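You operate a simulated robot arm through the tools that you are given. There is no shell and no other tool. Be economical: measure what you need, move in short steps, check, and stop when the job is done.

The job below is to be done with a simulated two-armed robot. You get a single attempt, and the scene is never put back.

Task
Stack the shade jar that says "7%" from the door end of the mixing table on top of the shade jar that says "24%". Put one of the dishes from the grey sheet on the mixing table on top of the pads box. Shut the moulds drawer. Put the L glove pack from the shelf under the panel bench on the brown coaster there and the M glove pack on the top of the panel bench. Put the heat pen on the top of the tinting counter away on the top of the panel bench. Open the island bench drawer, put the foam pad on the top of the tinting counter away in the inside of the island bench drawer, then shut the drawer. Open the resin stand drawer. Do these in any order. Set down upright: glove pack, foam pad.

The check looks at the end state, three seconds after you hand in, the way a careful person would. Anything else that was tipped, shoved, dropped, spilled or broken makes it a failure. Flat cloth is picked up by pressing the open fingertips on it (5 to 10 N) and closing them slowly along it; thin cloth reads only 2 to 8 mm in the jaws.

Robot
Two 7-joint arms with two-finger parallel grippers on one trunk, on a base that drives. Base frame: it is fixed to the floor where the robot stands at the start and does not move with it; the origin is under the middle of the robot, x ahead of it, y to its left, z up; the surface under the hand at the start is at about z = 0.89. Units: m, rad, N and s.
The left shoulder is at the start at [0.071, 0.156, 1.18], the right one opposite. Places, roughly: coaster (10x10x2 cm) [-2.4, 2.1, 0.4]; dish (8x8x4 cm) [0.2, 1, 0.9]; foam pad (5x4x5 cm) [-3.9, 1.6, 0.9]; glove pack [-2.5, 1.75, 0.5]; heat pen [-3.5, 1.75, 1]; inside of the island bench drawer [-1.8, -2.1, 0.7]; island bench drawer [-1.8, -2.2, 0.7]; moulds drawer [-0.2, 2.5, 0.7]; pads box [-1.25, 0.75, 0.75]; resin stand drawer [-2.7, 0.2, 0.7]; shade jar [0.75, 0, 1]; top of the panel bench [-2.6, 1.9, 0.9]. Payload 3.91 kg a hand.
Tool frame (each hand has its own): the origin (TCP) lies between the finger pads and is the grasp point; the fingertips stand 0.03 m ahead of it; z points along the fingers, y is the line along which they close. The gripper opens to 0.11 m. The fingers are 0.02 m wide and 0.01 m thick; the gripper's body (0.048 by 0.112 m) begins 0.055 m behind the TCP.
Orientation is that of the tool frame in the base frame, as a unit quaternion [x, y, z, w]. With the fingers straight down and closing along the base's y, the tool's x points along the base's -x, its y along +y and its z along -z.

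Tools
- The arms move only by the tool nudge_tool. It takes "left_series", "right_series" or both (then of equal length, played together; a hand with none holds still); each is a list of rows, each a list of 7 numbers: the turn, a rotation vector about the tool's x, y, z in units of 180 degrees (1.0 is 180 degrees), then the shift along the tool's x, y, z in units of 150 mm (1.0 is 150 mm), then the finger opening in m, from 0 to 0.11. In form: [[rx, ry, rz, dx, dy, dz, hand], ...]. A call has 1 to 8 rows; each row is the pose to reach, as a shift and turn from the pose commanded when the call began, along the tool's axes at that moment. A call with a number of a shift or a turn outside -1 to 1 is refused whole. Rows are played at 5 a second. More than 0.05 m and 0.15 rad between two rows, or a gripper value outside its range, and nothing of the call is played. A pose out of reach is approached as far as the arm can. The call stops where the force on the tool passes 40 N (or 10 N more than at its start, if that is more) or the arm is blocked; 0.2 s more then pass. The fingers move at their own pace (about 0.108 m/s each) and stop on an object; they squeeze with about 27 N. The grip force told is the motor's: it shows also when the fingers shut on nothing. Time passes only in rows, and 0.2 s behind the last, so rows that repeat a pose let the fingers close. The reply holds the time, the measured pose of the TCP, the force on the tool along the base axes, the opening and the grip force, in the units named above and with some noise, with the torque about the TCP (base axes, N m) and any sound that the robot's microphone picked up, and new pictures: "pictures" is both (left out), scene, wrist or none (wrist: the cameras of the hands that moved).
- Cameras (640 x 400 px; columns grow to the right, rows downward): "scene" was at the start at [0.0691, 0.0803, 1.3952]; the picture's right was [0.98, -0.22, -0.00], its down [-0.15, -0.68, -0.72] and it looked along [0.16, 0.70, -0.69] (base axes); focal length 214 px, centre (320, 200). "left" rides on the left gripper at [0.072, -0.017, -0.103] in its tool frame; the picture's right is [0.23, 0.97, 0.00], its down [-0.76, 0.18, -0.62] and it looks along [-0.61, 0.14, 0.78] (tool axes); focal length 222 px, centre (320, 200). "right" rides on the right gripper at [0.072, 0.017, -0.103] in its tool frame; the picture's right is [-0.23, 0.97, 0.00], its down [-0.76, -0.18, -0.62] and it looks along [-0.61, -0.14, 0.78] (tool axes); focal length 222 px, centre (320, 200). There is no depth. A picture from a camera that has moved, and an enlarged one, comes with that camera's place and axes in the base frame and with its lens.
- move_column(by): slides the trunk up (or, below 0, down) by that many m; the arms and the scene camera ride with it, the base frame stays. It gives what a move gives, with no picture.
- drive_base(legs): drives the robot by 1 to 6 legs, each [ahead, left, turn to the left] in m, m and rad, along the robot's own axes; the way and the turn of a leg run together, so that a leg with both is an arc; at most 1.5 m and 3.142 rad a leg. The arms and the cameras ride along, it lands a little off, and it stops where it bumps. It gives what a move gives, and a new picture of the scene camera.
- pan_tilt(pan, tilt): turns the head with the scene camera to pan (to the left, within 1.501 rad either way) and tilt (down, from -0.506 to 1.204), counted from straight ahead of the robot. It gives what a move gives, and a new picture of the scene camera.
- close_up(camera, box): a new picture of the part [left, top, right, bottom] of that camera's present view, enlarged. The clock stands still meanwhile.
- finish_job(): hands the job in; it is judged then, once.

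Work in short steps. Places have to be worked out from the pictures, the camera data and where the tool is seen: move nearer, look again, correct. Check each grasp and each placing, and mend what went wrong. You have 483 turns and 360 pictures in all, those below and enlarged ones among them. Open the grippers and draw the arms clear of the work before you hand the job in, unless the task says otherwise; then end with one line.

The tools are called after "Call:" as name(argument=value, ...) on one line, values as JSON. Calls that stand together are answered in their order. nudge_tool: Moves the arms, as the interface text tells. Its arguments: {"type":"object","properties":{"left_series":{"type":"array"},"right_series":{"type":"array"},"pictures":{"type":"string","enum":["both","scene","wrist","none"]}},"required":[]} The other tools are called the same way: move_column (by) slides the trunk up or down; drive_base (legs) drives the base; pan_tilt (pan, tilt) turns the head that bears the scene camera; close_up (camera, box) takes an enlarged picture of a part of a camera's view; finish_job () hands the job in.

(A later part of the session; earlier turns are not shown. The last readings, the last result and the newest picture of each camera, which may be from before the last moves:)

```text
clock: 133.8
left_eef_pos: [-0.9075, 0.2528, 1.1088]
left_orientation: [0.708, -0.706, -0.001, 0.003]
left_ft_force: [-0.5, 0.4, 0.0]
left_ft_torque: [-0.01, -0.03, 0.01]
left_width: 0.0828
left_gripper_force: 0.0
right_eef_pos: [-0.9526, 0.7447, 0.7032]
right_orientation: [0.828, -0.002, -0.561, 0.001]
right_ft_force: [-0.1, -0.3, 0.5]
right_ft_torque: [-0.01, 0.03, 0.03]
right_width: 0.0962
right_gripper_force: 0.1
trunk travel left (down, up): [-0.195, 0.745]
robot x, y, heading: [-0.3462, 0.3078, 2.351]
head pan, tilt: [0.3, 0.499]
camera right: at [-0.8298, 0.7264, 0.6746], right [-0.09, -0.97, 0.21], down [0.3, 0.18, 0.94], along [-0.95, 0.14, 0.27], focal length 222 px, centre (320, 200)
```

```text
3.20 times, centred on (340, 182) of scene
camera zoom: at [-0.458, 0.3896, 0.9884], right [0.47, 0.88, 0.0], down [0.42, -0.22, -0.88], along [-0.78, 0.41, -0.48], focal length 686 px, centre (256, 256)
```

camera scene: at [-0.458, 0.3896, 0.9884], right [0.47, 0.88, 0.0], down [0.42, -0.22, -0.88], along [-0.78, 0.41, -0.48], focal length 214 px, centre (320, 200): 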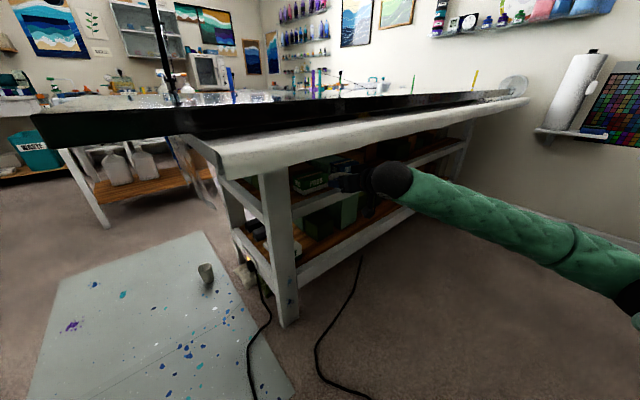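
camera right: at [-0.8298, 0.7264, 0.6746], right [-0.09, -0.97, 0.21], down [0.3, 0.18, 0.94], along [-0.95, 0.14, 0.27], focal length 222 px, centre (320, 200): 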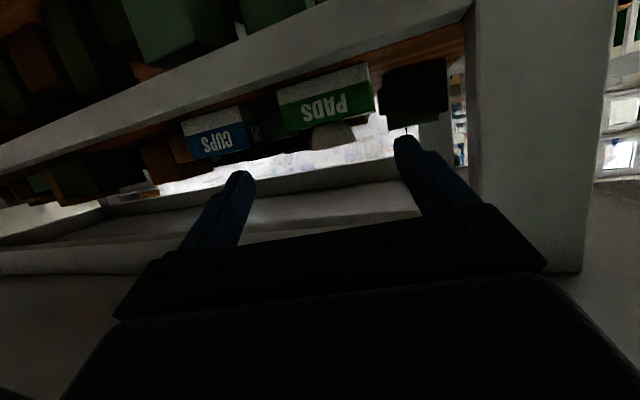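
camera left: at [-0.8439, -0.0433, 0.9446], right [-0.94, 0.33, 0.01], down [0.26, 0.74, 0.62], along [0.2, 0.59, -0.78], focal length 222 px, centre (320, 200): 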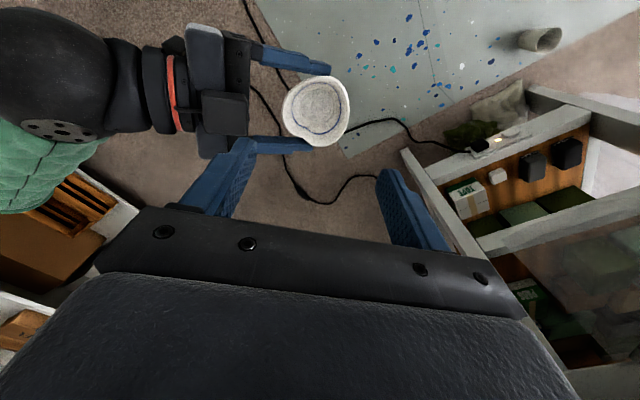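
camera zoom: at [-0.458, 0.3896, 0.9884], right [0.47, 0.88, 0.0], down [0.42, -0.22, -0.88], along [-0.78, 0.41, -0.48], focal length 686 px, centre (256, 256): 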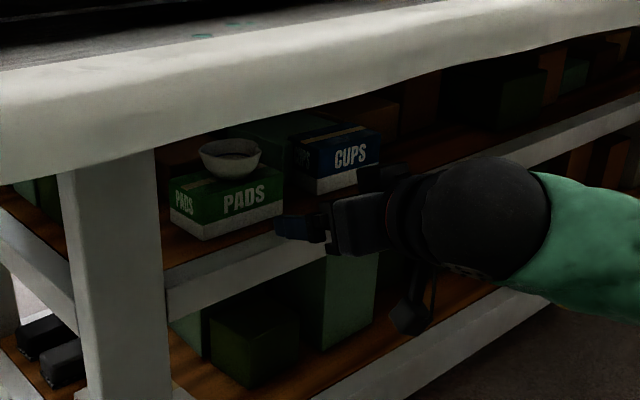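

Dish sits upright on the pads box. Back the robot out into the aisle and restore the right hand to pointing down.

Call:
drive_base(legs=[[-0.148, -0.1345, 0]])

Call:
nudge_tool(right_series=[[0, 0.0475, 0, 0, 0, 0, 0.096], [0, 0.095, 0, 0, 0, 0, 0.096], [0, 0.1425, 0, 0, 0, 0, 0.096], [0, 0.19, 0, 0, 0, 0, 0.096], [0, 0.2375, 0, 0, 0, 0, 0.096], [0, 0.285, 0, 0, 0, 0, 0.096], [0, 0.3325, 0, 0, 0, 0, 0.096], [0, 0.38, 0, 0, 0, 0, 0.096]], pictures="none")

Call:
nudge_tool(left_series=[[0, 0, -0.0417, 0, 0, 0, 0.083], [0, 0, -0.083, 0, 0, 0, 0.083], [0, 0, -0.125, 0, 0, 0, 0.083], [0, 0, -0.167, 0, 0, 0, 0.083], [0, 0, -0.208, 0, 0, 0, 0.083], [0, 0, -0.25, 0, 0, 0, 0.083]], right_series=[[0, 0, 0.0417, 0, 0, 0, 0.096], [0, 0, 0.083, 0, 0, 0, 0.096], [0, 0, 0.125, 0, 0, 0, 0.096], [0, 0, 0.167, 0, 0, 0, 0.096], [0, 0, 0.208, 0, 0, 0, 0.096], [0, 0, 0.25, 0, 0, 0, 0.096]], pictures="scene")

```text
clock: 135.4
left_eef_pos: [-0.7083, 0.2425, 1.1091]
left_orientation: [-0.706, 0.708, 0.001, -0.003]
left_ft_force: [-0.4, 0.1, 0.3]
left_ft_torque: [-0.02, 0.0, -0.02]
left_width: 0.0832
left_gripper_force: 0.0
right_eef_pos: [-0.7542, 0.7338, 0.7039]
right_orientation: [0.828, -0.002, -0.561, 0.0]
right_ft_force: [-0.9, 0.6, -0.7]
right_ft_torque: [-0.01, -0.01, -0.03]
right_width: 0.0963
right_gripper_force: 0.1
trunk travel left (down, up): [-0.195, 0.745]
robot x, y, heading: [-0.145, 0.2997, 2.354]
head pan, tilt: [0.3, 0.499]
camera scene: at [-0.2586, 0.3773, 0.9884], right [0.47, 0.88, 0.0], down [0.42, -0.23, -0.88], along [-0.78, 0.41, -0.48], focal length 214 px, centre (320, 200)
```

scene: 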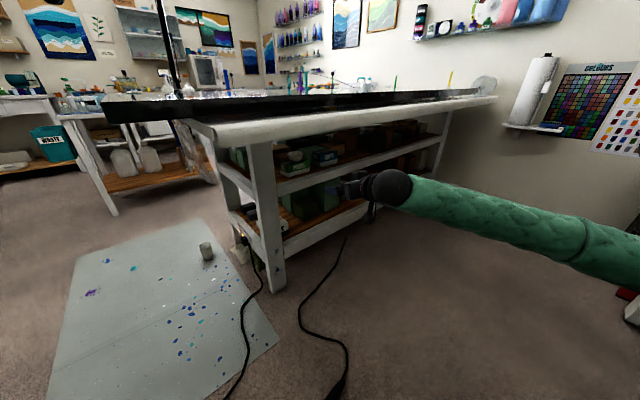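

```text
clock: 137.2
left_eef_pos: [-0.7093, 0.2422, 1.1085]
left_orientation: [-0.706, 0.709, 0.001, -0.003]
left_ft_force: [0.3, -0.3, -0.1]
left_ft_torque: [0.0, -0.02, 0.01]
left_width: 0.083
left_gripper_force: 0.2
right_eef_pos: [-0.7519, 0.7338, 0.7039]
right_orientation: [1.0, -0.002, 0.003, 0.001]
right_ft_force: [0.0, 0.0, 0.4]
right_ft_torque: [-0.01, 0.03, 0.01]
right_width: 0.0962
right_gripper_force: 0.1
trunk travel left (down, up): [-0.195, 0.745]
robot x, y, heading: [-0.1411, 0.2986, 2.352]
head pan, tilt: [0.3, 0.499]
```

```text
clock: 138.6
left_eef_pos: [-0.7089, 0.2415, 1.1084]
left_orientation: [0.924, -0.382, -0.001, 0.004]
left_ft_force: [0.2, -0.2, 0.1]
left_ft_torque: [0.0, 0.05, 0.03]
left_width: 0.0833
left_gripper_force: 0.1
right_eef_pos: [-0.7542, 0.7331, 0.7024]
right_orientation: [0.923, -0.386, 0.002, 0.001]
right_ft_force: [0.0, -0.7, 0.4]
right_ft_torque: [0.01, 0.01, 0.02]
right_width: 0.0963
right_gripper_force: 0.1
trunk travel left (down, up): [-0.195, 0.745]
robot x, y, heading: [-0.143, 0.3, 2.354]
head pan, tilt: [0.3, 0.499]
camera scene: at [-0.259, 0.3773, 0.9883], right [0.47, 0.88, 0.0], down [0.42, -0.23, -0.88], along [-0.77, 0.41, -0.48], focal length 214 px, centre (320, 200)
```

scene: 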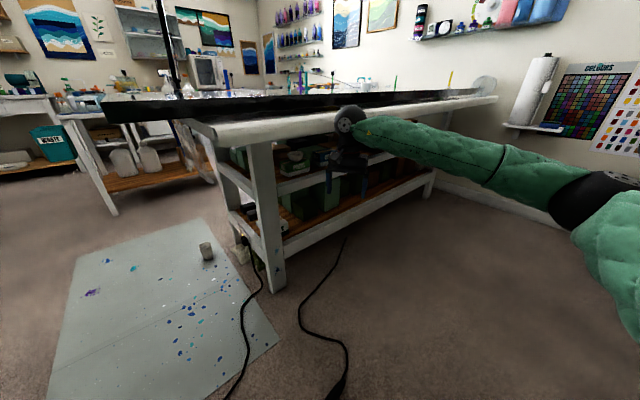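

Next the moulds drawer at the aisle end. First move to open floor, turn to align with the aisle and bring both hands low in front.

Call:
drive_base(legs=[[-0.46, 0.46, 0], [0.254, 0.255, 0], [0, 0, -0.6]])

Call:
nudge_tool(left_series=[[0, 0, 0, -0.25, -0.2, 0.2, 0.083], [0, 0, 0, -0.45, -0.4, 0.4, 0.083], [0, 0, 0, -0.65, -0.6, 0.6, 0.083], [0, 0, 0, -0.85, -0.8, 0.75, 0.083], [0, 0, 0, -1.0, -1.0, 0.9, 0.083]], pictures="none")

Call:
nudge_tool(left_series=[[0, 0, 0, -0.15, -0.25, 0.25, 0.083], [0, 0, 0, -0.3, -0.5, 0.5, 0.083], [0, 0, 0, -0.45, -0.75, 0.7, 0.083], [0, 0, 0, -0.55, -1.0, 0.9, 0.083]], pictures="scene")

```text
clock: 145.8
left_eef_pos: [-0.9989, -0.0934, 1.1085]
left_orientation: [0.769, -0.639, -0.003, 0.003]
left_ft_force: [-0.5, -0.1, -0.9]
left_ft_torque: [0.02, 0.01, 0.0]
left_width: 0.0832
left_gripper_force: 0.1
right_eef_pos: [-0.7604, 0.3381, 0.7046]
right_orientation: [0.769, -0.639, 0.001, 0.001]
right_ft_force: [0.1, 0.6, -0.1]
right_ft_torque: [-0.02, 0.01, -0.01]
right_width: 0.096
right_gripper_force: 0.1
trunk travel left (down, up): [-0.195, 0.745]
robot x, y, heading: [-0.4995, -0.3649, 1.761]
head pan, tilt: [0.3, 0.499]
camera scene: at [-0.551, -0.2346, 0.9884], right [0.88, 0.47, 0.0], down [0.22, -0.42, -0.88], along [-0.41, 0.78, -0.48], focal length 214 px, centre (320, 200)
```

scene: 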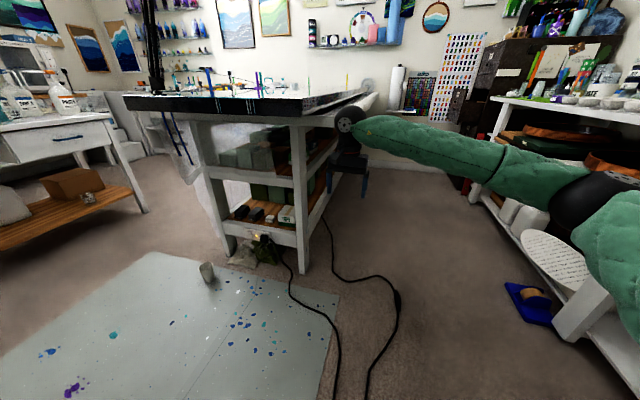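

```text
refused: row 1 steps farther than a row can; nothing moved
```

```text
refused: row 1 steps farther than a row can; nothing moved
```

Call:
nudge_tool(left_series=[[0, 0, 0, -0.13, -0.15, 0.2, 0.083], [0, 0, 0, -0.26, -0.3, 0.4, 0.083], [0, 0, 0, -0.39, -0.45, 0.6, 0.083], [0, 0, 0, -0.53, -0.6, 0.8, 0.083]], right_series=[[0, 0, 0, 0.1, -0.25, 0, 0.096], [0, 0, 0, 0.2, -0.5, 0, 0.096], [0, 0, 0, 0.3, -0.75, 0, 0.096], [0, 0, 0, 0.4, -1.0, 0, 0.096]], pictures="none")

Call:
nudge_tool(left_series=[[0, 0, 0, -0.13, -0.12, 0.2, 0.083], [0, 0, 0, -0.26, -0.24, 0.4, 0.083], [0, 0, 0, -0.39, -0.36, 0.6, 0.083], [0, 0, 0, -0.53, -0.5, 0.8, 0.083]], right_series=[[0, 0, 0, 0, -0.25, 0, 0.096], [0, 0, 0, 0, -0.5, 0, 0.096], [0, 0, 0, 0, -0.75, 0, 0.096], [0, 0, 0, 0, -1.0, 0, 0.096]], pictures="none")

Call:
nudge_tool(left_series=[[0, 0, 0, -0.1, -0.1, 0.2, 0.083], [0, 0, 0, -0.2, -0.2, 0.4, 0.083], [0, 0, 0, -0.3, -0.3, 0.6, 0.083], [0, 0, 0, -0.4, -0.4, 0.8, 0.083]], pictures="scene")

```text
clock: 146.8
left_eef_pos: [-0.9259, 0.0002, 0.9879]
left_orientation: [0.77, -0.638, -0.003, 0.002]
left_ft_force: [-0.1, -0.1, 0.4]
left_ft_torque: [-0.03, -0.01, -0.03]
left_width: 0.0829
left_gripper_force: 0.1
right_eef_pos: [-0.6024, 0.3052, 0.7037]
right_orientation: [0.769, -0.639, 0.001, 0.002]
right_ft_force: [-0.4, 0.2, 0.2]
right_ft_torque: [0.01, -0.04, -0.01]
right_width: 0.0962
right_gripper_force: 0.1
trunk travel left (down, up): [-0.195, 0.745]
robot x, y, heading: [-0.4989, -0.3616, 1.76]
head pan, tilt: [0.3, 0.499]
```

```text
clock: 147.8
left_eef_pos: [-0.8705, 0.0921, 0.8665]
left_orientation: [0.77, -0.637, -0.002, 0.002]
left_ft_force: [0.1, -0.5, -0.9]
left_ft_torque: [-0.06, 0.02, 0.0]
left_width: 0.0832
left_gripper_force: 0.1
right_eef_pos: [-0.4561, 0.3333, 0.7019]
right_orientation: [0.77, -0.638, 0.001, 0.002]
right_ft_force: [0.0, 0.4, -1.2]
right_ft_torque: [0.0, -0.02, 0.03]
right_width: 0.0961
right_gripper_force: 0.1
trunk travel left (down, up): [-0.195, 0.745]
robot x, y, heading: [-0.4994, -0.3658, 1.759]
head pan, tilt: [0.3, 0.499]
```

```text
clock: 148.8
left_eef_pos: [-0.8207, 0.1614, 0.7471]
left_orientation: [0.77, -0.638, -0.003, 0.002]
left_ft_force: [-0.7, 0.5, -0.1]
left_ft_torque: [-0.01, 0.0, -0.01]
left_width: 0.0837
left_gripper_force: 0.1
right_eef_pos: [-0.4538, 0.3337, 0.7025]
right_orientation: [0.769, -0.639, 0.001, 0.001]
right_ft_force: [-0.2, -0.3, -0.3]
right_ft_torque: [0.0, 0.01, -0.01]
right_width: 0.0956
right_gripper_force: 0.0
trunk travel left (down, up): [-0.195, 0.745]
robot x, y, heading: [-0.5013, -0.363, 1.756]
head pan, tilt: [0.3, 0.499]
camera scene: at [-0.5511, -0.2346, 0.9882], right [0.88, 0.47, 0.0], down [0.22, -0.42, -0.88], along [-0.41, 0.78, -0.48], focal length 214 px, centre (320, 200)
```

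scene: 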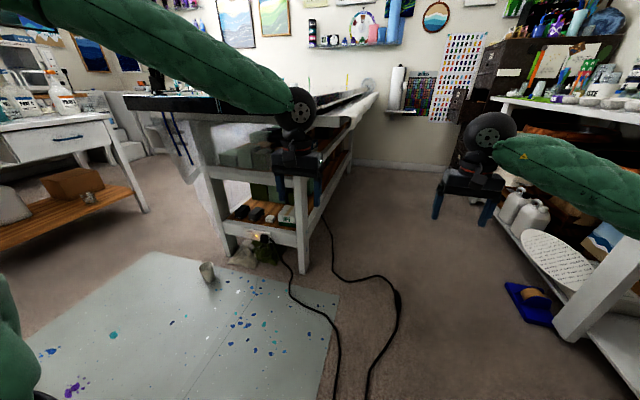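

Bring the left hand more central, then drive up the aisle.

Call:
nudge_tool(left_series=[[0, 0, 0, 0, -0.25, 0, 0.083], [0, 0, 0, 0, -0.5, 0, 0.083], [0, 0, 0, 0, -0.75, 0, 0.083], [0, 0, 0, 0, -0.95, 0, 0.083]], pictures="none")

Call:
drive_base(legs=[[0.636, -0.203, 0]])

Call:
pan_tilt(pan=-0.2, tilt=0.3)

```text
clock: 149.8
left_eef_pos: [-0.6783, 0.1904, 0.7454]
left_orientation: [0.77, -0.638, -0.003, 0.002]
left_ft_force: [-0.4, 0.3, -0.4]
left_ft_torque: [0.03, 0.01, 0.0]
left_width: 0.0831
left_gripper_force: 0.2
right_eef_pos: [-0.4554, 0.3327, 0.7015]
right_orientation: [0.769, -0.639, 0.002, 0.001]
right_ft_force: [0.1, 0.0, -0.6]
right_ft_torque: [-0.03, 0.01, -0.01]
right_width: 0.0962
right_gripper_force: 0.0
trunk travel left (down, up): [-0.195, 0.745]
robot x, y, heading: [-0.4998, -0.3666, 1.759]
head pan, tilt: [0.3, 0.499]
```

```text
clock: 152.0
left_eef_pos: [-0.6412, 0.506, 0.7571]
left_orientation: [0.772, -0.636, -0.011, -0.003]
left_ft_force: [0.2, 0.6, -1.0]
left_ft_torque: [0.01, 0.01, 0.01]
left_width: 0.0833
left_gripper_force: 0.2
right_eef_pos: [-0.4179, 0.6498, 0.7042]
right_orientation: [0.77, -0.638, 0.0, 0.002]
right_ft_force: [-1.0, -0.4, 0.8]
right_ft_torque: [-0.02, 0.01, 0.01]
right_width: 0.0962
right_gripper_force: 0.1
trunk travel left (down, up): [-0.195, 0.745]
robot x, y, heading: [-0.4604, -0.0435, 1.763]
head pan, tilt: [0.3, 0.499]
stopped in leg 1: the robot was blocked; the commanded pose is now the measured one
camera scene: at [-0.51, 0.0808, 0.9895], right [0.88, 0.47, 0.0], down [0.22, -0.42, -0.88], along [-0.42, 0.78, -0.47], focal length 214 px, centre (320, 200)
```

scene: 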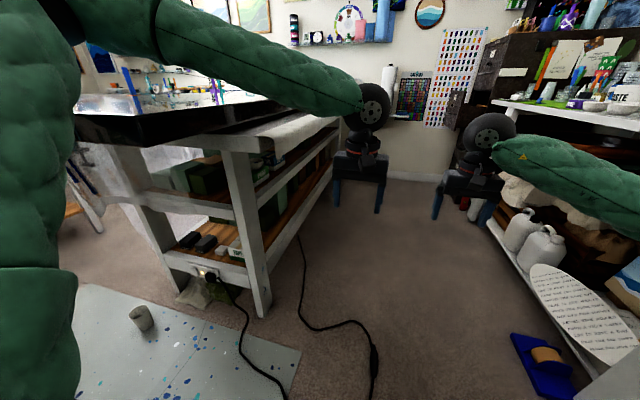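

```text
clock: 152.9
left_eef_pos: [-0.6417, 0.506, 0.7566]
left_orientation: [0.772, -0.636, -0.01, -0.002]
left_ft_force: [0.2, -0.2, -0.1]
left_ft_torque: [0.02, -0.01, -0.01]
left_width: 0.0828
left_gripper_force: 0.0
right_eef_pos: [-0.4167, 0.6495, 0.7052]
right_orientation: [0.77, -0.638, -0.001, 0.001]
right_ft_force: [1.1, -0.1, -0.9]
right_ft_torque: [-0.01, 0.03, -0.01]
right_width: 0.0958
right_gripper_force: 0.0
trunk travel left (down, up): [-0.195, 0.745]
robot x, y, heading: [-0.4654, -0.0458, 1.759]
head pan, tilt: [-0.201, 0.3]
camera scene: at [-0.4657, 0.0929, 1.0079], right [1.0, -0.01, 0.0], down [-0.01, -0.29, -0.96], along [0.01, 0.96, -0.29], focal length 214 px, centre (320, 200)
```

scene: 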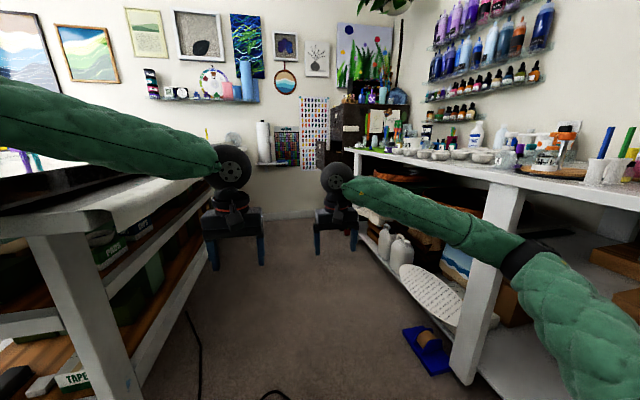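

The left forearm met the bench corner. I back out, raise the trunk, and take the earlier safe route (facing the mixing table, then turning in the aisle).

Call:
drive_base(legs=[[-0.35, 0, 0]])

Call:
move_column(by=0.4)

Call:
move_column(by=0.07)

Call:
pan_tilt(pan=0.3, tilt=0.5)

```text
clock: 155.2
left_eef_pos: [-0.578, 0.1591, 0.7515]
left_orientation: [0.773, -0.634, -0.007, -0.002]
left_ft_force: [0.5, 0.0, -0.7]
left_ft_torque: [0.01, 0.02, -0.03]
left_width: 0.0829
left_gripper_force: 0.0
right_eef_pos: [-0.3541, 0.3042, 0.7013]
right_orientation: [0.772, -0.636, 0.002, 0.001]
right_ft_force: [0.1, 0.0, -0.4]
right_ft_torque: [0.03, 0.0, -0.01]
right_width: 0.0958
right_gripper_force: 0.0
trunk travel left (down, up): [-0.195, 0.745]
robot x, y, heading: [-0.3945, -0.3934, 1.769]
head pan, tilt: [-0.201, 0.3]
camera scene: at [-0.4025, -0.2518, 1.0068], right [1.0, -0.01, 0.0], down [0.0, -0.3, -0.96], along [0.01, 0.96, -0.3], focal length 214 px, centre (320, 200)
```

scene: 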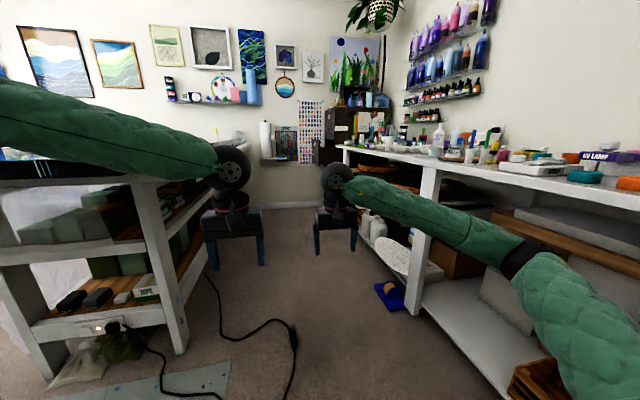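

```text
clock: 159.1
left_eef_pos: [-0.5779, 0.1596, 1.1517]
left_orientation: [0.773, -0.634, -0.007, -0.001]
left_ft_force: [0.3, -0.1, -1.1]
left_ft_torque: [0.02, -0.01, 0.01]
left_width: 0.0828
left_gripper_force: 0.0
right_eef_pos: [-0.3536, 0.3041, 1.1016]
right_orientation: [0.772, -0.635, 0.002, 0.002]
right_ft_force: [-0.4, -0.1, -0.1]
right_ft_torque: [0.0, 0.0, 0.01]
right_width: 0.096
right_gripper_force: 0.0
trunk travel left (down, up): [-0.595, 0.345]
robot x, y, heading: [-0.3945, -0.3938, 1.766]
head pan, tilt: [-0.201, 0.3]
```

```text
clock: 160.1
left_eef_pos: [-0.5784, 0.159, 1.2207]
left_orientation: [0.773, -0.634, -0.006, -0.001]
left_ft_force: [-0.2, 1.2, 0.0]
left_ft_torque: [0.0, -0.03, -0.03]
left_width: 0.0833
left_gripper_force: 0.1
right_eef_pos: [-0.3542, 0.3058, 1.1713]
right_orientation: [0.772, -0.636, 0.002, 0.002]
right_ft_force: [-0.4, 0.0, -0.3]
right_ft_torque: [0.02, 0.01, 0.01]
right_width: 0.096
right_gripper_force: 0.1
trunk travel left (down, up): [-0.665, 0.275]
robot x, y, heading: [-0.393, -0.3952, 1.76]
head pan, tilt: [-0.201, 0.3]
```

```text
clock: 161.1
left_eef_pos: [-0.5785, 0.1591, 1.2217]
left_orientation: [0.773, -0.634, -0.007, -0.002]
left_ft_force: [0.1, 0.8, 0.2]
left_ft_torque: [0.02, -0.01, -0.04]
left_width: 0.0832
left_gripper_force: 0.0
right_eef_pos: [-0.3546, 0.3035, 1.1696]
right_orientation: [0.772, -0.635, 0.003, 0.002]
right_ft_force: [-0.6, -0.4, -1.0]
right_ft_torque: [0.0, 0.01, 0.02]
right_width: 0.0959
right_gripper_force: 0.1
trunk travel left (down, up): [-0.665, 0.275]
robot x, y, heading: [-0.3941, -0.3971, 1.766]
head pan, tilt: [0.3, 0.499]
camera scene: at [-0.4462, -0.2647, 1.4583], right [0.88, 0.47, 0.0], down [0.23, -0.42, -0.88], along [-0.42, 0.77, -0.48], focal length 214 px, centre (320, 200)
```

scene: 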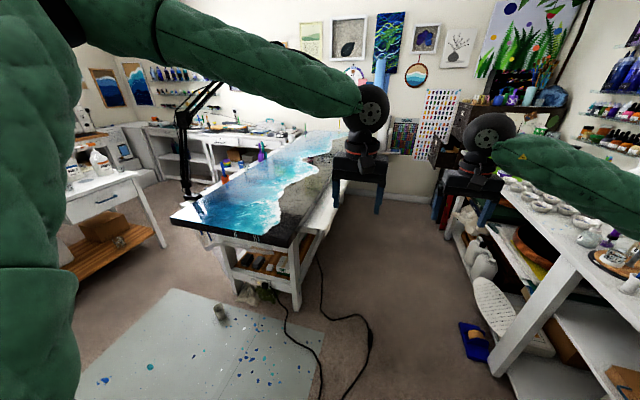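

Panel looks unmoved. Turn to face the mixing table and slide up the aisle to y≈1.07.

Call:
drive_base(legs=[[0, 0, -1.54], [0.15, 0.71, 0], [0.155, 0.71, 0]])

Call:
drive_base(legs=[[0, 0, 1.5]])

Call:
pan_tilt(pan=-0.4, tilt=0.45)

```text
clock: 172.2
left_eef_pos: [0.0803, 1.2723, 1.2208]
left_orientation: [-0.131, 0.991, 0.004, 0.006]
left_ft_force: [-0.6, 0.6, -0.5]
left_ft_torque: [-0.01, 0.01, 0.01]
left_width: 0.0831
left_gripper_force: 0.2
right_eef_pos: [0.2406, 1.0598, 1.1711]
right_orientation: [-0.131, 0.991, 0.0, -0.002]
right_ft_force: [-0.9, 0.4, 0.6]
right_ft_torque: [0.0, -0.01, -0.03]
right_width: 0.096
right_gripper_force: 0.1
trunk travel left (down, up): [-0.665, 0.275]
robot x, y, heading: [-0.4591, 1.0465, 0.263]
head pan, tilt: [0.3, 0.499]
camera scene: at [-0.3328, 1.1116, 1.4583], right [0.53, -0.85, 0.0], down [-0.41, -0.26, -0.88], along [0.74, 0.47, -0.48], focal length 214 px, centre (320, 200)
```

scene: 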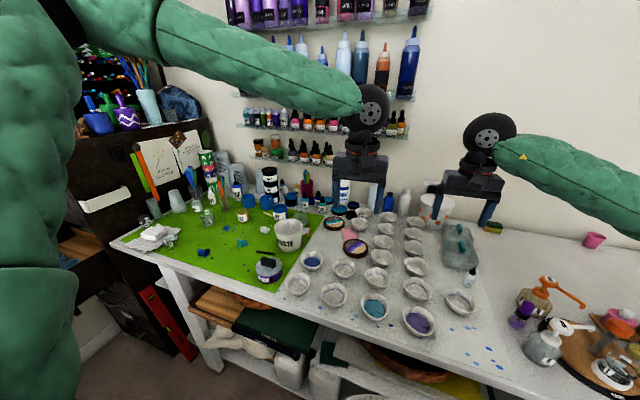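

```text
clock: 176.4
left_eef_pos: [-0.6769, 1.5914, 1.2219]
left_orientation: [0.792, -0.611, -0.006, -0.002]
left_ft_force: [-0.1, 0.0, -0.1]
left_ft_torque: [0.01, -0.05, 0.01]
left_width: 0.083
left_gripper_force: 0.0
right_eef_pos: [-0.4631, 1.7497, 1.1711]
right_orientation: [0.791, -0.612, 0.002, 0.001]
right_ft_force: [-0.7, -0.3, 0.9]
right_ft_torque: [-0.01, 0.0, 0.01]
right_width: 0.0954
right_gripper_force: 0.0
trunk travel left (down, up): [-0.665, 0.275]
robot x, y, heading: [-0.4596, 1.0494, 1.823]
head pan, tilt: [0.3, 0.499]
camera scene: at [-0.5198, 1.1761, 1.4583], right [0.85, 0.53, 0.0], down [0.25, -0.41, -0.88], along [-0.46, 0.75, -0.48], focal length 214 px, centre (320, 200)
```

scene: 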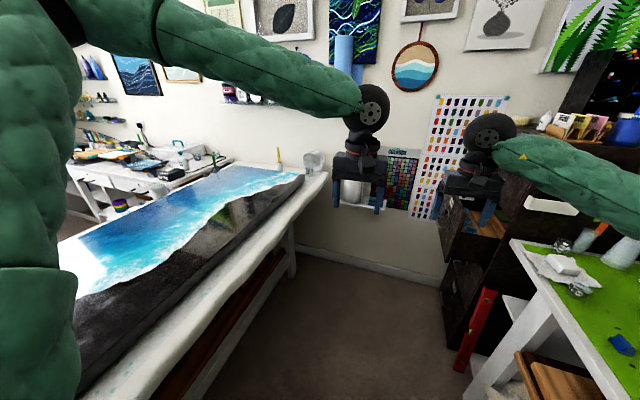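

```text
clock: 177.5
left_eef_pos: [-0.6766, 1.5908, 1.2218]
left_orientation: [0.792, -0.611, -0.007, -0.002]
left_ft_force: [1.1, 0.4, 1.0]
left_ft_torque: [-0.02, -0.01, -0.01]
left_width: 0.083
left_gripper_force: 0.1
right_eef_pos: [-0.4619, 1.7502, 1.1705]
right_orientation: [0.791, -0.612, 0.002, 0.003]
right_ft_force: [-0.2, 0.1, -1.6]
right_ft_torque: [-0.03, 0.0, 0.03]
right_width: 0.096
right_gripper_force: 0.2
trunk travel left (down, up): [-0.665, 0.275]
robot x, y, heading: [-0.4573, 1.0478, 1.828]
head pan, tilt: [-0.4, 0.45]
camera scene: at [-0.4585, 1.1897, 1.4628], right [0.99, -0.14, 0.0], down [-0.06, -0.43, -0.9], along [0.13, 0.89, -0.44], focal length 214 px, centre (320, 200)
```

scene: 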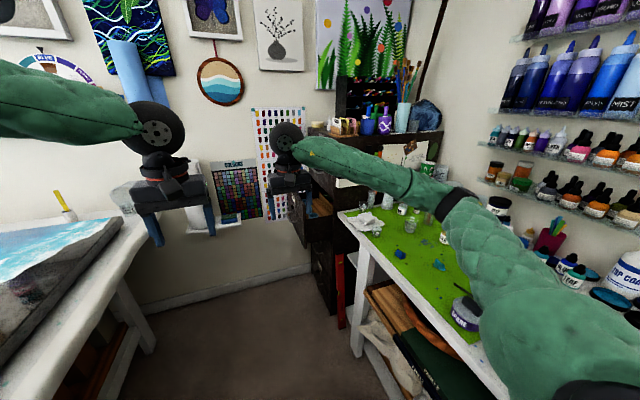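

Zoom on the drawer cabinet.

Call:
close_up(camera="scene", box=[250, 150, 410, 270])

Call:
close_up(camera="right", box=[0, 0, 640, 400])

```text
3.33 times, centred on (330, 210) of scene
camera zoom: at [-0.4585, 1.1897, 1.4628], right [0.99, -0.14, 0.0], down [-0.06, -0.43, -0.9], along [0.13, 0.89, -0.44], focal length 715 px, centre (287, 167)
```

zoom: 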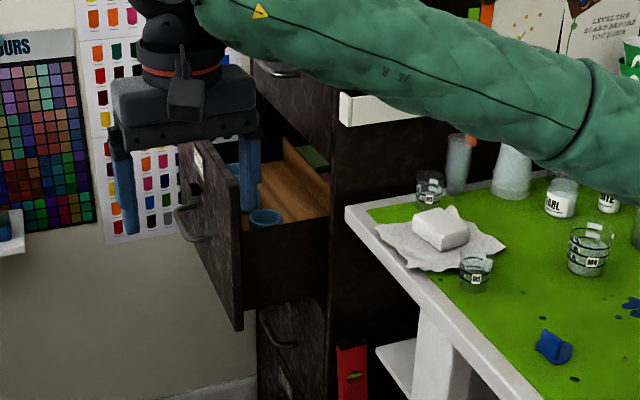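

```text
1.00 times, centred on (320, 200) of right (not enlarged: the box is as wide or as high as the picture)
camera zoom: at [-0.4598, 1.6748, 1.2752], right [-1.0, -0.02, 0.0], down [-0.02, 0.79, 0.62], along [-0.01, 0.62, -0.79], focal length 222 px, centre (320, 200)
```

zoom: 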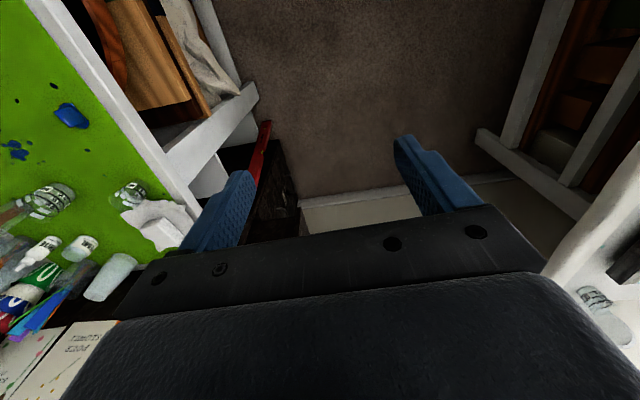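

The moulds drawer stands open toward −x; its front panel is at about x −0.43, y 2.26–2.47, z 0.6–0.89. Drive forward so the right hand can push it in +x.

Call:
drive_base(legs=[[0.5, 0.03, 0]])

Call:
pan_tilt(pan=-0.3, tilt=0.8)

```text
clock: 180.4
left_eef_pos: [-0.8352, 2.0652, 1.2211]
left_orientation: [0.793, -0.609, -0.006, -0.002]
left_ft_force: [-0.3, -0.3, 1.1]
left_ft_torque: [0.01, 0.0, 0.01]
left_width: 0.083
left_gripper_force: 0.1
right_eef_pos: [-0.6214, 2.224, 1.1703]
right_orientation: [0.792, -0.61, 0.002, 0.001]
right_ft_force: [-0.2, 0.0, 0.3]
right_ft_torque: [0.0, 0.0, 0.0]
right_width: 0.0959
right_gripper_force: 0.2
trunk travel left (down, up): [-0.665, 0.275]
robot x, y, heading: [-0.6183, 1.5251, 1.833]
head pan, tilt: [-0.4, 0.45]
camera scene: at [-0.6151, 1.6643, 1.4628], right [0.99, -0.14, 0.0], down [-0.06, -0.43, -0.9], along [0.13, 0.89, -0.44], focal length 214 px, centre (320, 200)
```

scene: 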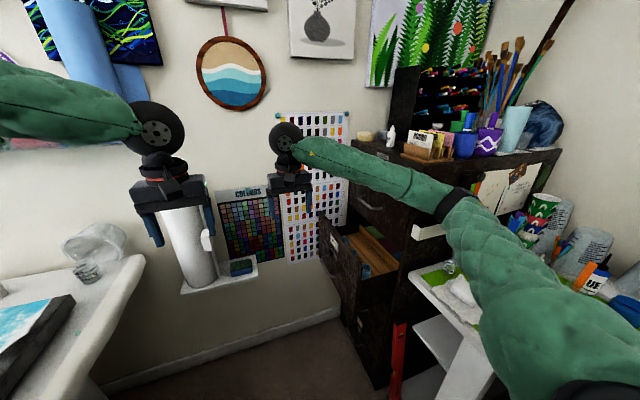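

```text
clock: 181.3
left_eef_pos: [-0.8351, 2.064, 1.2222]
left_orientation: [0.793, -0.609, -0.006, -0.001]
left_ft_force: [1.0, -0.5, 0.2]
left_ft_torque: [0.0, 0.03, -0.03]
left_width: 0.0829
left_gripper_force: 0.0
right_eef_pos: [-0.6207, 2.2243, 1.1714]
right_orientation: [0.792, -0.61, 0.002, 0.002]
right_ft_force: [-0.3, 0.5, -0.3]
right_ft_torque: [-0.01, 0.01, -0.02]
right_width: 0.096
right_gripper_force: 0.1
trunk travel left (down, up): [-0.665, 0.275]
robot x, y, heading: [-0.6134, 1.5249, 1.83]
head pan, tilt: [-0.3, 0.799]
camera scene: at [-0.6247, 1.6539, 1.4324], right [1.0, -0.04, 0.0], down [-0.03, -0.72, -0.7], along [0.03, 0.7, -0.72], focal length 214 px, centre (320, 200)
```

scene: 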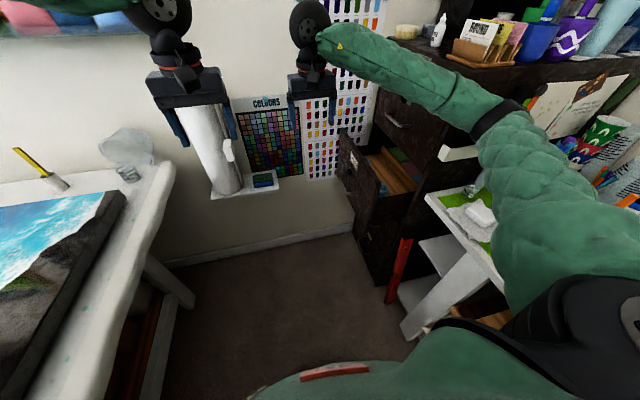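

Lower the trunk, pull the left hand back a bit, and go forward 0.18 m.

Call:
nudge_tool(left_series=[[0, 0, 0, 0.2, 0.2, 0, 0.083], [0, 0, 0, 0.4, 0.4, 0, 0.083], [0, 0, 0, 0.6, 0.6, 0, 0.083]], right_series=[[0, 0, 0, 0, 0.1, 0, 0.06], [0, 0, 0, 0, 0.2, 0, 0.03], [0, 0, 0, 0, 0.3, 0, 0.0]], pictures="none")

Call:
drive_base(legs=[[0.17, 0.0, 0]])

Call:
move_column(by=-0.2)

Call:
nudge_tool(right_series=[[0, 0, 0, 0, 0, 0.25, 0], [0, 0, 0, 0, 0, 0.5, 0], [0, 0, 0, 0, 0, 0.75, 0], [0, 0, 0, 0, 0, 1.0, 0]], pictures="both")

```text
clock: 182.1
left_eef_pos: [-0.9, 1.9514, 1.223]
left_orientation: [0.793, -0.609, -0.007, -0.003]
left_ft_force: [-0.6, -0.4, -0.7]
left_ft_torque: [-0.02, 0.04, -0.03]
left_width: 0.0831
left_gripper_force: 0.1
right_eef_pos: [-0.6645, 2.2107, 1.1739]
right_orientation: [0.792, -0.611, 0.003, 0.001]
right_ft_force: [0.3, 0.0, 0.6]
right_ft_torque: [-0.03, -0.04, 0.02]
right_width: 0.0
right_gripper_force: 26.8
trunk travel left (down, up): [-0.665, 0.275]
robot x, y, heading: [-0.614, 1.5248, 1.833]
head pan, tilt: [-0.3, 0.799]
```

```text
clock: 182.8
left_eef_pos: [-0.9037, 1.9551, 1.2249]
left_orientation: [0.792, -0.611, -0.007, -0.005]
left_ft_force: [0.2, 0.0, 0.1]
left_ft_torque: [-0.06, 0.03, 0.01]
left_width: 0.0831
left_gripper_force: 0.0
right_eef_pos: [-0.6645, 2.2144, 1.1714]
right_orientation: [0.789, -0.614, 0.005, 0.001]
right_ft_force: [-0.5, 0.2, 0.1]
right_ft_torque: [-0.03, -0.01, 0.01]
right_width: 0.0001
right_gripper_force: 27.5
trunk travel left (down, up): [-0.665, 0.275]
robot x, y, heading: [-0.6189, 1.5317, 1.823]
head pan, tilt: [-0.3, 0.799]
stopped in leg 1: the robot was blocked; the commanded pose is now the measured one
camera scene: at [-0.6297, 1.6527, 1.4336], right [1.0, -0.05, 0.0], down [-0.03, -0.71, -0.7], along [0.03, 0.7, -0.71], focal length 214 px, centre (320, 200)
```

scene: 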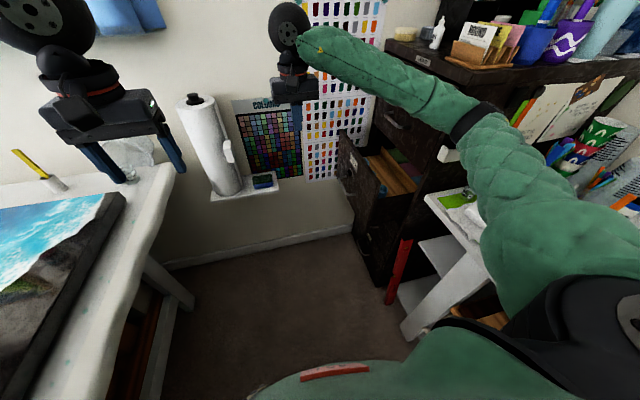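

```text
clock: 185.0
left_eef_pos: [-0.902, 1.9543, 1.0277]
left_orientation: [0.792, -0.611, -0.009, -0.005]
left_ft_force: [-1.4, -0.1, 0.4]
left_ft_torque: [-0.03, -0.01, 0.0]
left_width: 0.0832
left_gripper_force: 0.2
right_eef_pos: [-0.6642, 2.2109, 0.9755]
right_orientation: [0.791, -0.612, 0.003, -0.001]
right_ft_force: [-1.0, -0.4, -0.2]
right_ft_torque: [-0.01, -0.04, 0.02]
right_width: 0.0
right_gripper_force: 27.1
trunk travel left (down, up): [-0.465, 0.475]
robot x, y, heading: [-0.6229, 1.5352, 1.824]
head pan, tilt: [-0.3, 0.799]
```

```text
clock: 186.2
left_eef_pos: [-0.9262, 2.0027, 1.0283]
left_orientation: [0.817, -0.575, 0.024, -0.032]
left_ft_force: [0.7, 0.8, -0.1]
left_ft_torque: [-0.11, 0.07, 0.03]
left_width: 0.0832
left_gripper_force: 0.1
right_eef_pos: [-0.6914, 2.2795, 0.8423]
right_orientation: [0.806, -0.591, -0.015, -0.005]
right_ft_force: [0.4, 0.2, 0.5]
right_ft_torque: [-0.01, -0.02, 0.01]
right_width: 0.0
right_gripper_force: 26.5
trunk travel left (down, up): [-0.465, 0.475]
robot x, y, heading: [-0.6141, 1.5804, 1.878]
head pan, tilt: [-0.3, 0.799]
stopped in row 4 (right hand): the arm was blocked; the commanded pose is now the measured one
camera scene: at [-0.7269, 1.6785, 1.2428], right [1.0, 0.01, 0.08], down [0.06, -0.7, -0.71], along [0.05, 0.72, -0.69], focal length 214 px, centre (320, 200)
camera right: at [-0.6832, 2.2008, 0.9432], right [-1.0, -0.08, 0.02], down [-0.05, 0.76, 0.65], along [-0.06, 0.64, -0.76], focal length 222 px, centre (320, 200)
```

scene: 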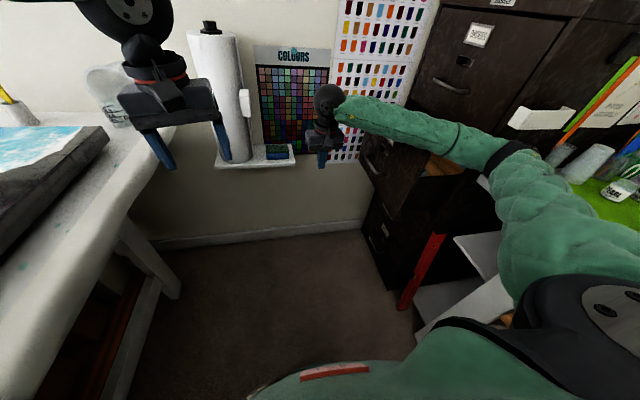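
right: 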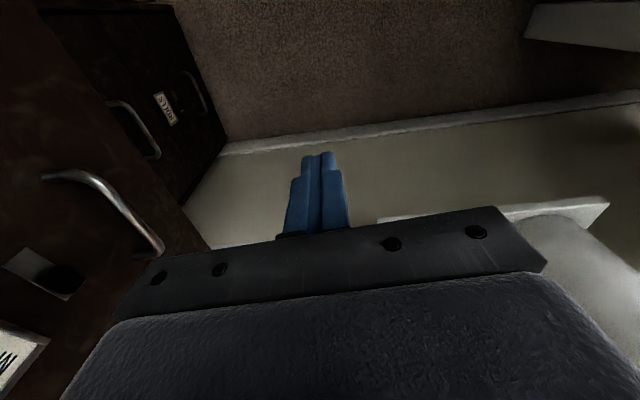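

The robot appears to be leaning – some part of an arm is pressing on something. I immediately raise the trunk to unload.

Call:
move_column(by=0.15)

Call:
pan_tilt(pan=-1.3, tilt=0.6)

Call:
pan_tilt(pan=1.3, tilt=0.6)

```text
clock: 187.9
left_eef_pos: [-0.8729, 1.9839, 1.152]
left_orientation: [0.792, -0.611, -0.014, 0.01]
left_ft_force: [0.9, 1.2, -0.4]
left_ft_torque: [-0.11, -0.01, 0.03]
left_width: 0.0832
left_gripper_force: 0.1
right_eef_pos: [-0.6532, 2.2316, 0.9267]
right_orientation: [0.797, -0.603, 0.004, 0.021]
right_ft_force: [-0.1, -0.4, -1.2]
right_ft_torque: [0.01, 0.0, -0.01]
right_width: 0.0
right_gripper_force: 27.3
trunk travel left (down, up): [-0.615, 0.325]
robot x, y, heading: [-0.6145, 1.5483, 1.829]
head pan, tilt: [-0.3, 0.799]
```

```text
clock: 189.2
left_eef_pos: [-0.868, 1.9774, 1.1532]
left_orientation: [0.794, -0.608, -0.017, 0.002]
left_ft_force: [0.6, 0.2, 0.5]
left_ft_torque: [0.02, 0.08, 0.02]
left_width: 0.0833
left_gripper_force: 0.0
right_eef_pos: [-0.652, 2.2268, 0.9275]
right_orientation: [0.801, -0.598, 0.003, 0.018]
right_ft_force: [-0.1, 2.8, 1.3]
right_ft_torque: [-0.15, 0.01, -0.02]
right_width: 0.0003
right_gripper_force: 26.2
trunk travel left (down, up): [-0.615, 0.325]
robot x, y, heading: [-0.6085, 1.558, 1.835]
head pan, tilt: [-1.3, 0.6]
camera scene: at [-0.5592, 1.6297, 1.3774], right [0.51, -0.86, -0.01], down [-0.48, -0.27, -0.84], along [0.72, 0.43, -0.55], focal length 214 px, centre (320, 200)
```

scene: 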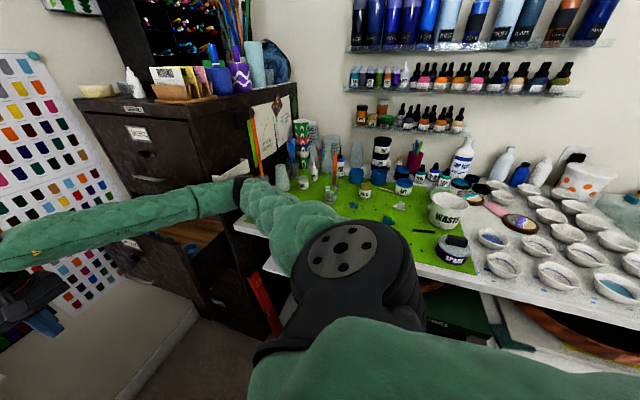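

```text
clock: 191.5
left_eef_pos: [-0.8671, 1.9711, 1.1627]
left_orientation: [0.797, -0.604, -0.022, 0.003]
left_ft_force: [-0.9, -2.4, -0.3]
left_ft_torque: [0.16, -0.11, 0.02]
left_width: 0.0832
left_gripper_force: 0.1
right_eef_pos: [-0.6525, 2.2215, 0.9283]
right_orientation: [0.803, -0.595, 0.007, 0.023]
right_ft_force: [0.2, -1.5, -1.8]
right_ft_torque: [0.13, 0.03, 0.01]
right_width: 0.0
right_gripper_force: 27.4
trunk travel left (down, up): [-0.615, 0.325]
robot x, y, heading: [-0.609, 1.5617, 1.845]
head pan, tilt: [1.3, 0.6]
camera scene: at [-0.7186, 1.5804, 1.3825], right [0.0, 1.0, 0.02], down [0.57, 0.02, -0.82], along [-0.82, 0.01, -0.57], focal length 214 px, centre (320, 200)
```

scene: 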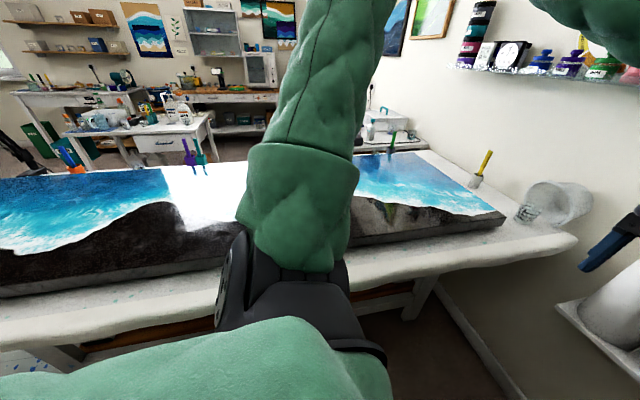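

Zoom on the region where the right elbow is near the table items.

Call:
pan_tilt(pan=-1.2, tilt=0.6)

Call:
close_up(camera="scene", box=[150, 80, 450, 268])

```text
clock: 193.8
left_eef_pos: [-0.8719, 1.9846, 1.1483]
left_orientation: [0.79, -0.612, -0.011, 0.009]
left_ft_force: [-1.9, -0.5, -0.9]
left_ft_torque: [-0.04, -0.18, 0.05]
left_width: 0.083
left_gripper_force: 0.0
right_eef_pos: [-0.6514, 2.2323, 0.9302]
right_orientation: [0.796, -0.605, 0.002, 0.018]
right_ft_force: [-0.3, 1.2, -0.5]
right_ft_torque: [-0.02, 0.02, 0.03]
right_width: 0.0
right_gripper_force: 26.9
trunk travel left (down, up): [-0.615, 0.325]
robot x, y, heading: [-0.613, 1.5493, 1.825]
head pan, tilt: [-1.201, 0.6]
camera scene: at [-0.5722, 1.6439, 1.3796], right [0.58, -0.81, 0.01], down [-0.45, -0.33, -0.83], along [0.68, 0.48, -0.55], focal length 214 px, centre (320, 200)
```

scene: 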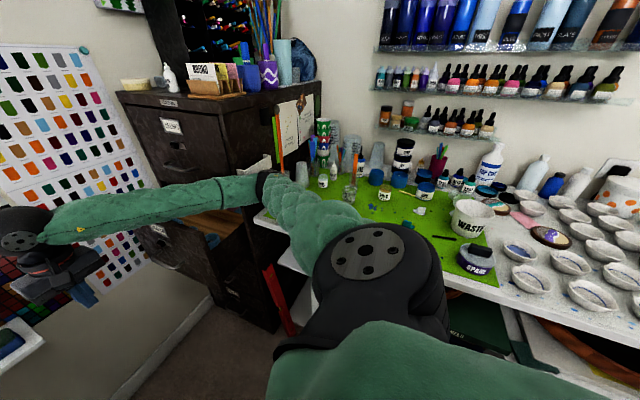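

```text
2.13 times, centred on (300, 174) of scene
camera zoom: at [-0.5722, 1.6439, 1.3796], right [0.58, -0.81, 0.01], down [-0.45, -0.33, -0.83], along [0.68, 0.48, -0.55], focal length 456 px, centre (363, 255)
```

zoom: 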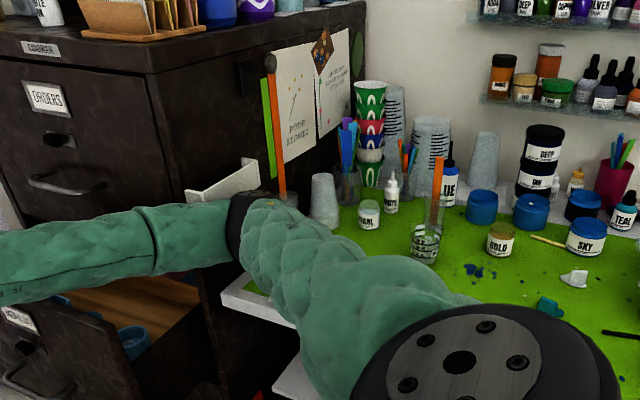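

Still slightly leaning; raise the trunk further and back away, then inspect the table corner.

Call:
move_column(by=0.15)

Call:
close_up(camera="scene", box=[150, 80, 450, 268])

```text
clock: 195.8
left_eef_pos: [-0.8641, 1.9875, 1.1699]
left_orientation: [0.791, -0.611, -0.015, 0.007]
left_ft_force: [-0.9, 0.8, -1.7]
left_ft_torque: [-0.02, -0.03, -0.05]
left_width: 0.083
left_gripper_force: 0.0
right_eef_pos: [-0.643, 2.2219, 0.9191]
right_orientation: [0.799, -0.601, 0.02, 0.033]
right_ft_force: [-4.6, -6.0, -0.1]
right_ft_torque: [0.5, -0.35, 0.01]
right_width: 0.0
right_gripper_force: 27.0
trunk travel left (down, up): [-0.608, 0.332]
robot x, y, heading: [-0.609, 1.5541, 1.822]
head pan, tilt: [-1.201, 0.6]
stopped: the arm was blocked; the commanded pose is now the measured one
```

```text
2.13 times, centred on (300, 174) of scene
camera zoom: at [-0.5645, 1.646, 1.3986], right [0.59, -0.81, 0.0], down [-0.45, -0.33, -0.83], along [0.67, 0.49, -0.55], focal length 456 px, centre (363, 255)
```

zoom: 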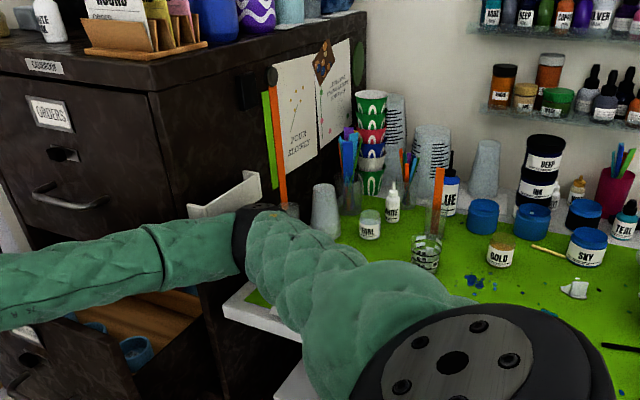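

The right elbow is caught by the white holder on the cabinet side. Back straight out.

Call:
drive_base(legs=[[-0.12, 0.0, 0]])

Call:
close_up(camera="scene", box=[120, 60, 480, 285])

```text
clock: 196.5
left_eef_pos: [-0.8595, 1.9824, 1.167]
left_orientation: [0.793, -0.608, -0.018, 0.01]
left_ft_force: [0.4, -0.2, -0.7]
left_ft_torque: [0.02, -0.02, 0.0]
left_width: 0.0828
left_gripper_force: 0.0
right_eef_pos: [-0.6396, 2.2217, 0.9151]
right_orientation: [0.8, -0.599, 0.017, 0.035]
right_ft_force: [0.4, 0.2, 0.1]
right_ft_torque: [-0.01, -0.01, 0.01]
right_width: 0.0
right_gripper_force: 26.8
trunk travel left (down, up): [-0.608, 0.332]
robot x, y, heading: [-0.6087, 1.551, 1.834]
head pan, tilt: [-1.201, 0.6]
stopped in leg 1: the robot was blocked; the commanded pose is now the measured one
camera scene: at [-0.5547, 1.6448, 1.3932], right [0.59, -0.8, 0.0], down [-0.45, -0.33, -0.83], along [0.67, 0.49, -0.56], focal length 214 px, centre (320, 200)
```

scene: 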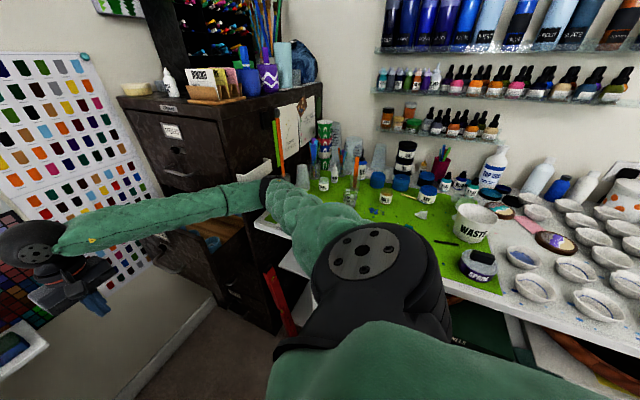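

```text
1.78 times, centred on (300, 172) of scene
camera zoom: at [-0.5547, 1.6448, 1.3932], right [0.59, -0.8, 0.0], down [-0.45, -0.33, -0.83], along [0.67, 0.49, -0.56], focal length 381 px, centre (356, 249)
```

zoom: 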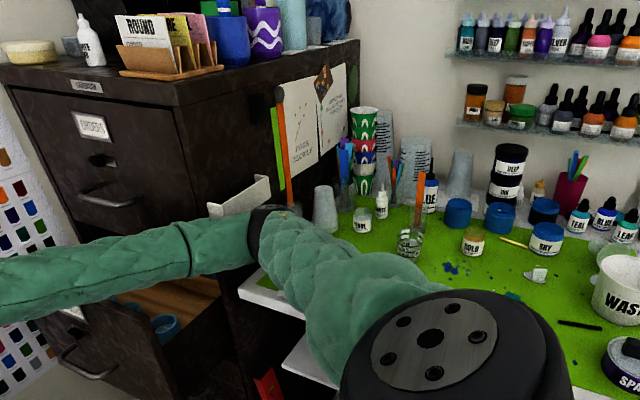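

Blocked both ways: the elbow seems lodged just under the holder. Lower the trunk slightly, then try backing out.

Call:
move_column(by=-0.03)

Call:
drive_base(legs=[[-0.1, 0.0, 0]])

```text
clock: 197.2
left_eef_pos: [-0.8614, 1.9831, 1.1372]
left_orientation: [0.794, -0.607, -0.018, 0.009]
left_ft_force: [-0.8, 0.2, 0.8]
left_ft_torque: [-0.01, 0.0, 0.02]
left_width: 0.0827
left_gripper_force: 0.0
right_eef_pos: [-0.6399, 2.2216, 0.8851]
right_orientation: [0.8, -0.599, 0.018, 0.035]
right_ft_force: [-0.6, -0.7, 0.5]
right_ft_torque: [-0.01, 0.02, 0.01]
right_width: 0.0
right_gripper_force: 26.8
trunk travel left (down, up): [-0.578, 0.362]
robot x, y, heading: [-0.6065, 1.5543, 1.836]
head pan, tilt: [-1.201, 0.6]
```

```text
clock: 198.4
left_eef_pos: [-0.8311, 1.8918, 1.1362]
left_orientation: [0.793, -0.609, -0.016, 0.012]
left_ft_force: [0.5, -1.3, 0.7]
left_ft_torque: [0.03, 0.0, 0.0]
left_width: 0.0831
left_gripper_force: 0.2
right_eef_pos: [-0.6114, 2.1281, 0.8796]
right_orientation: [0.799, -0.6, 0.018, 0.037]
right_ft_force: [1.2, 0.7, -0.4]
right_ft_torque: [0.02, 0.03, 0.01]
right_width: 0.0
right_gripper_force: 26.8
trunk travel left (down, up): [-0.578, 0.362]
robot x, y, heading: [-0.5846, 1.4546, 1.837]
head pan, tilt: [-1.201, 0.6]
camera scene: at [-0.5258, 1.5546, 1.3621], right [0.59, -0.81, 0.0], down [-0.45, -0.33, -0.83], along [0.67, 0.49, -0.56], focal length 214 px, centre (320, 200)
```

scene: 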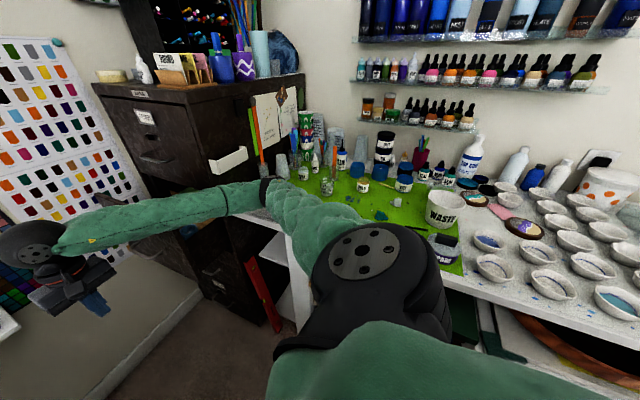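

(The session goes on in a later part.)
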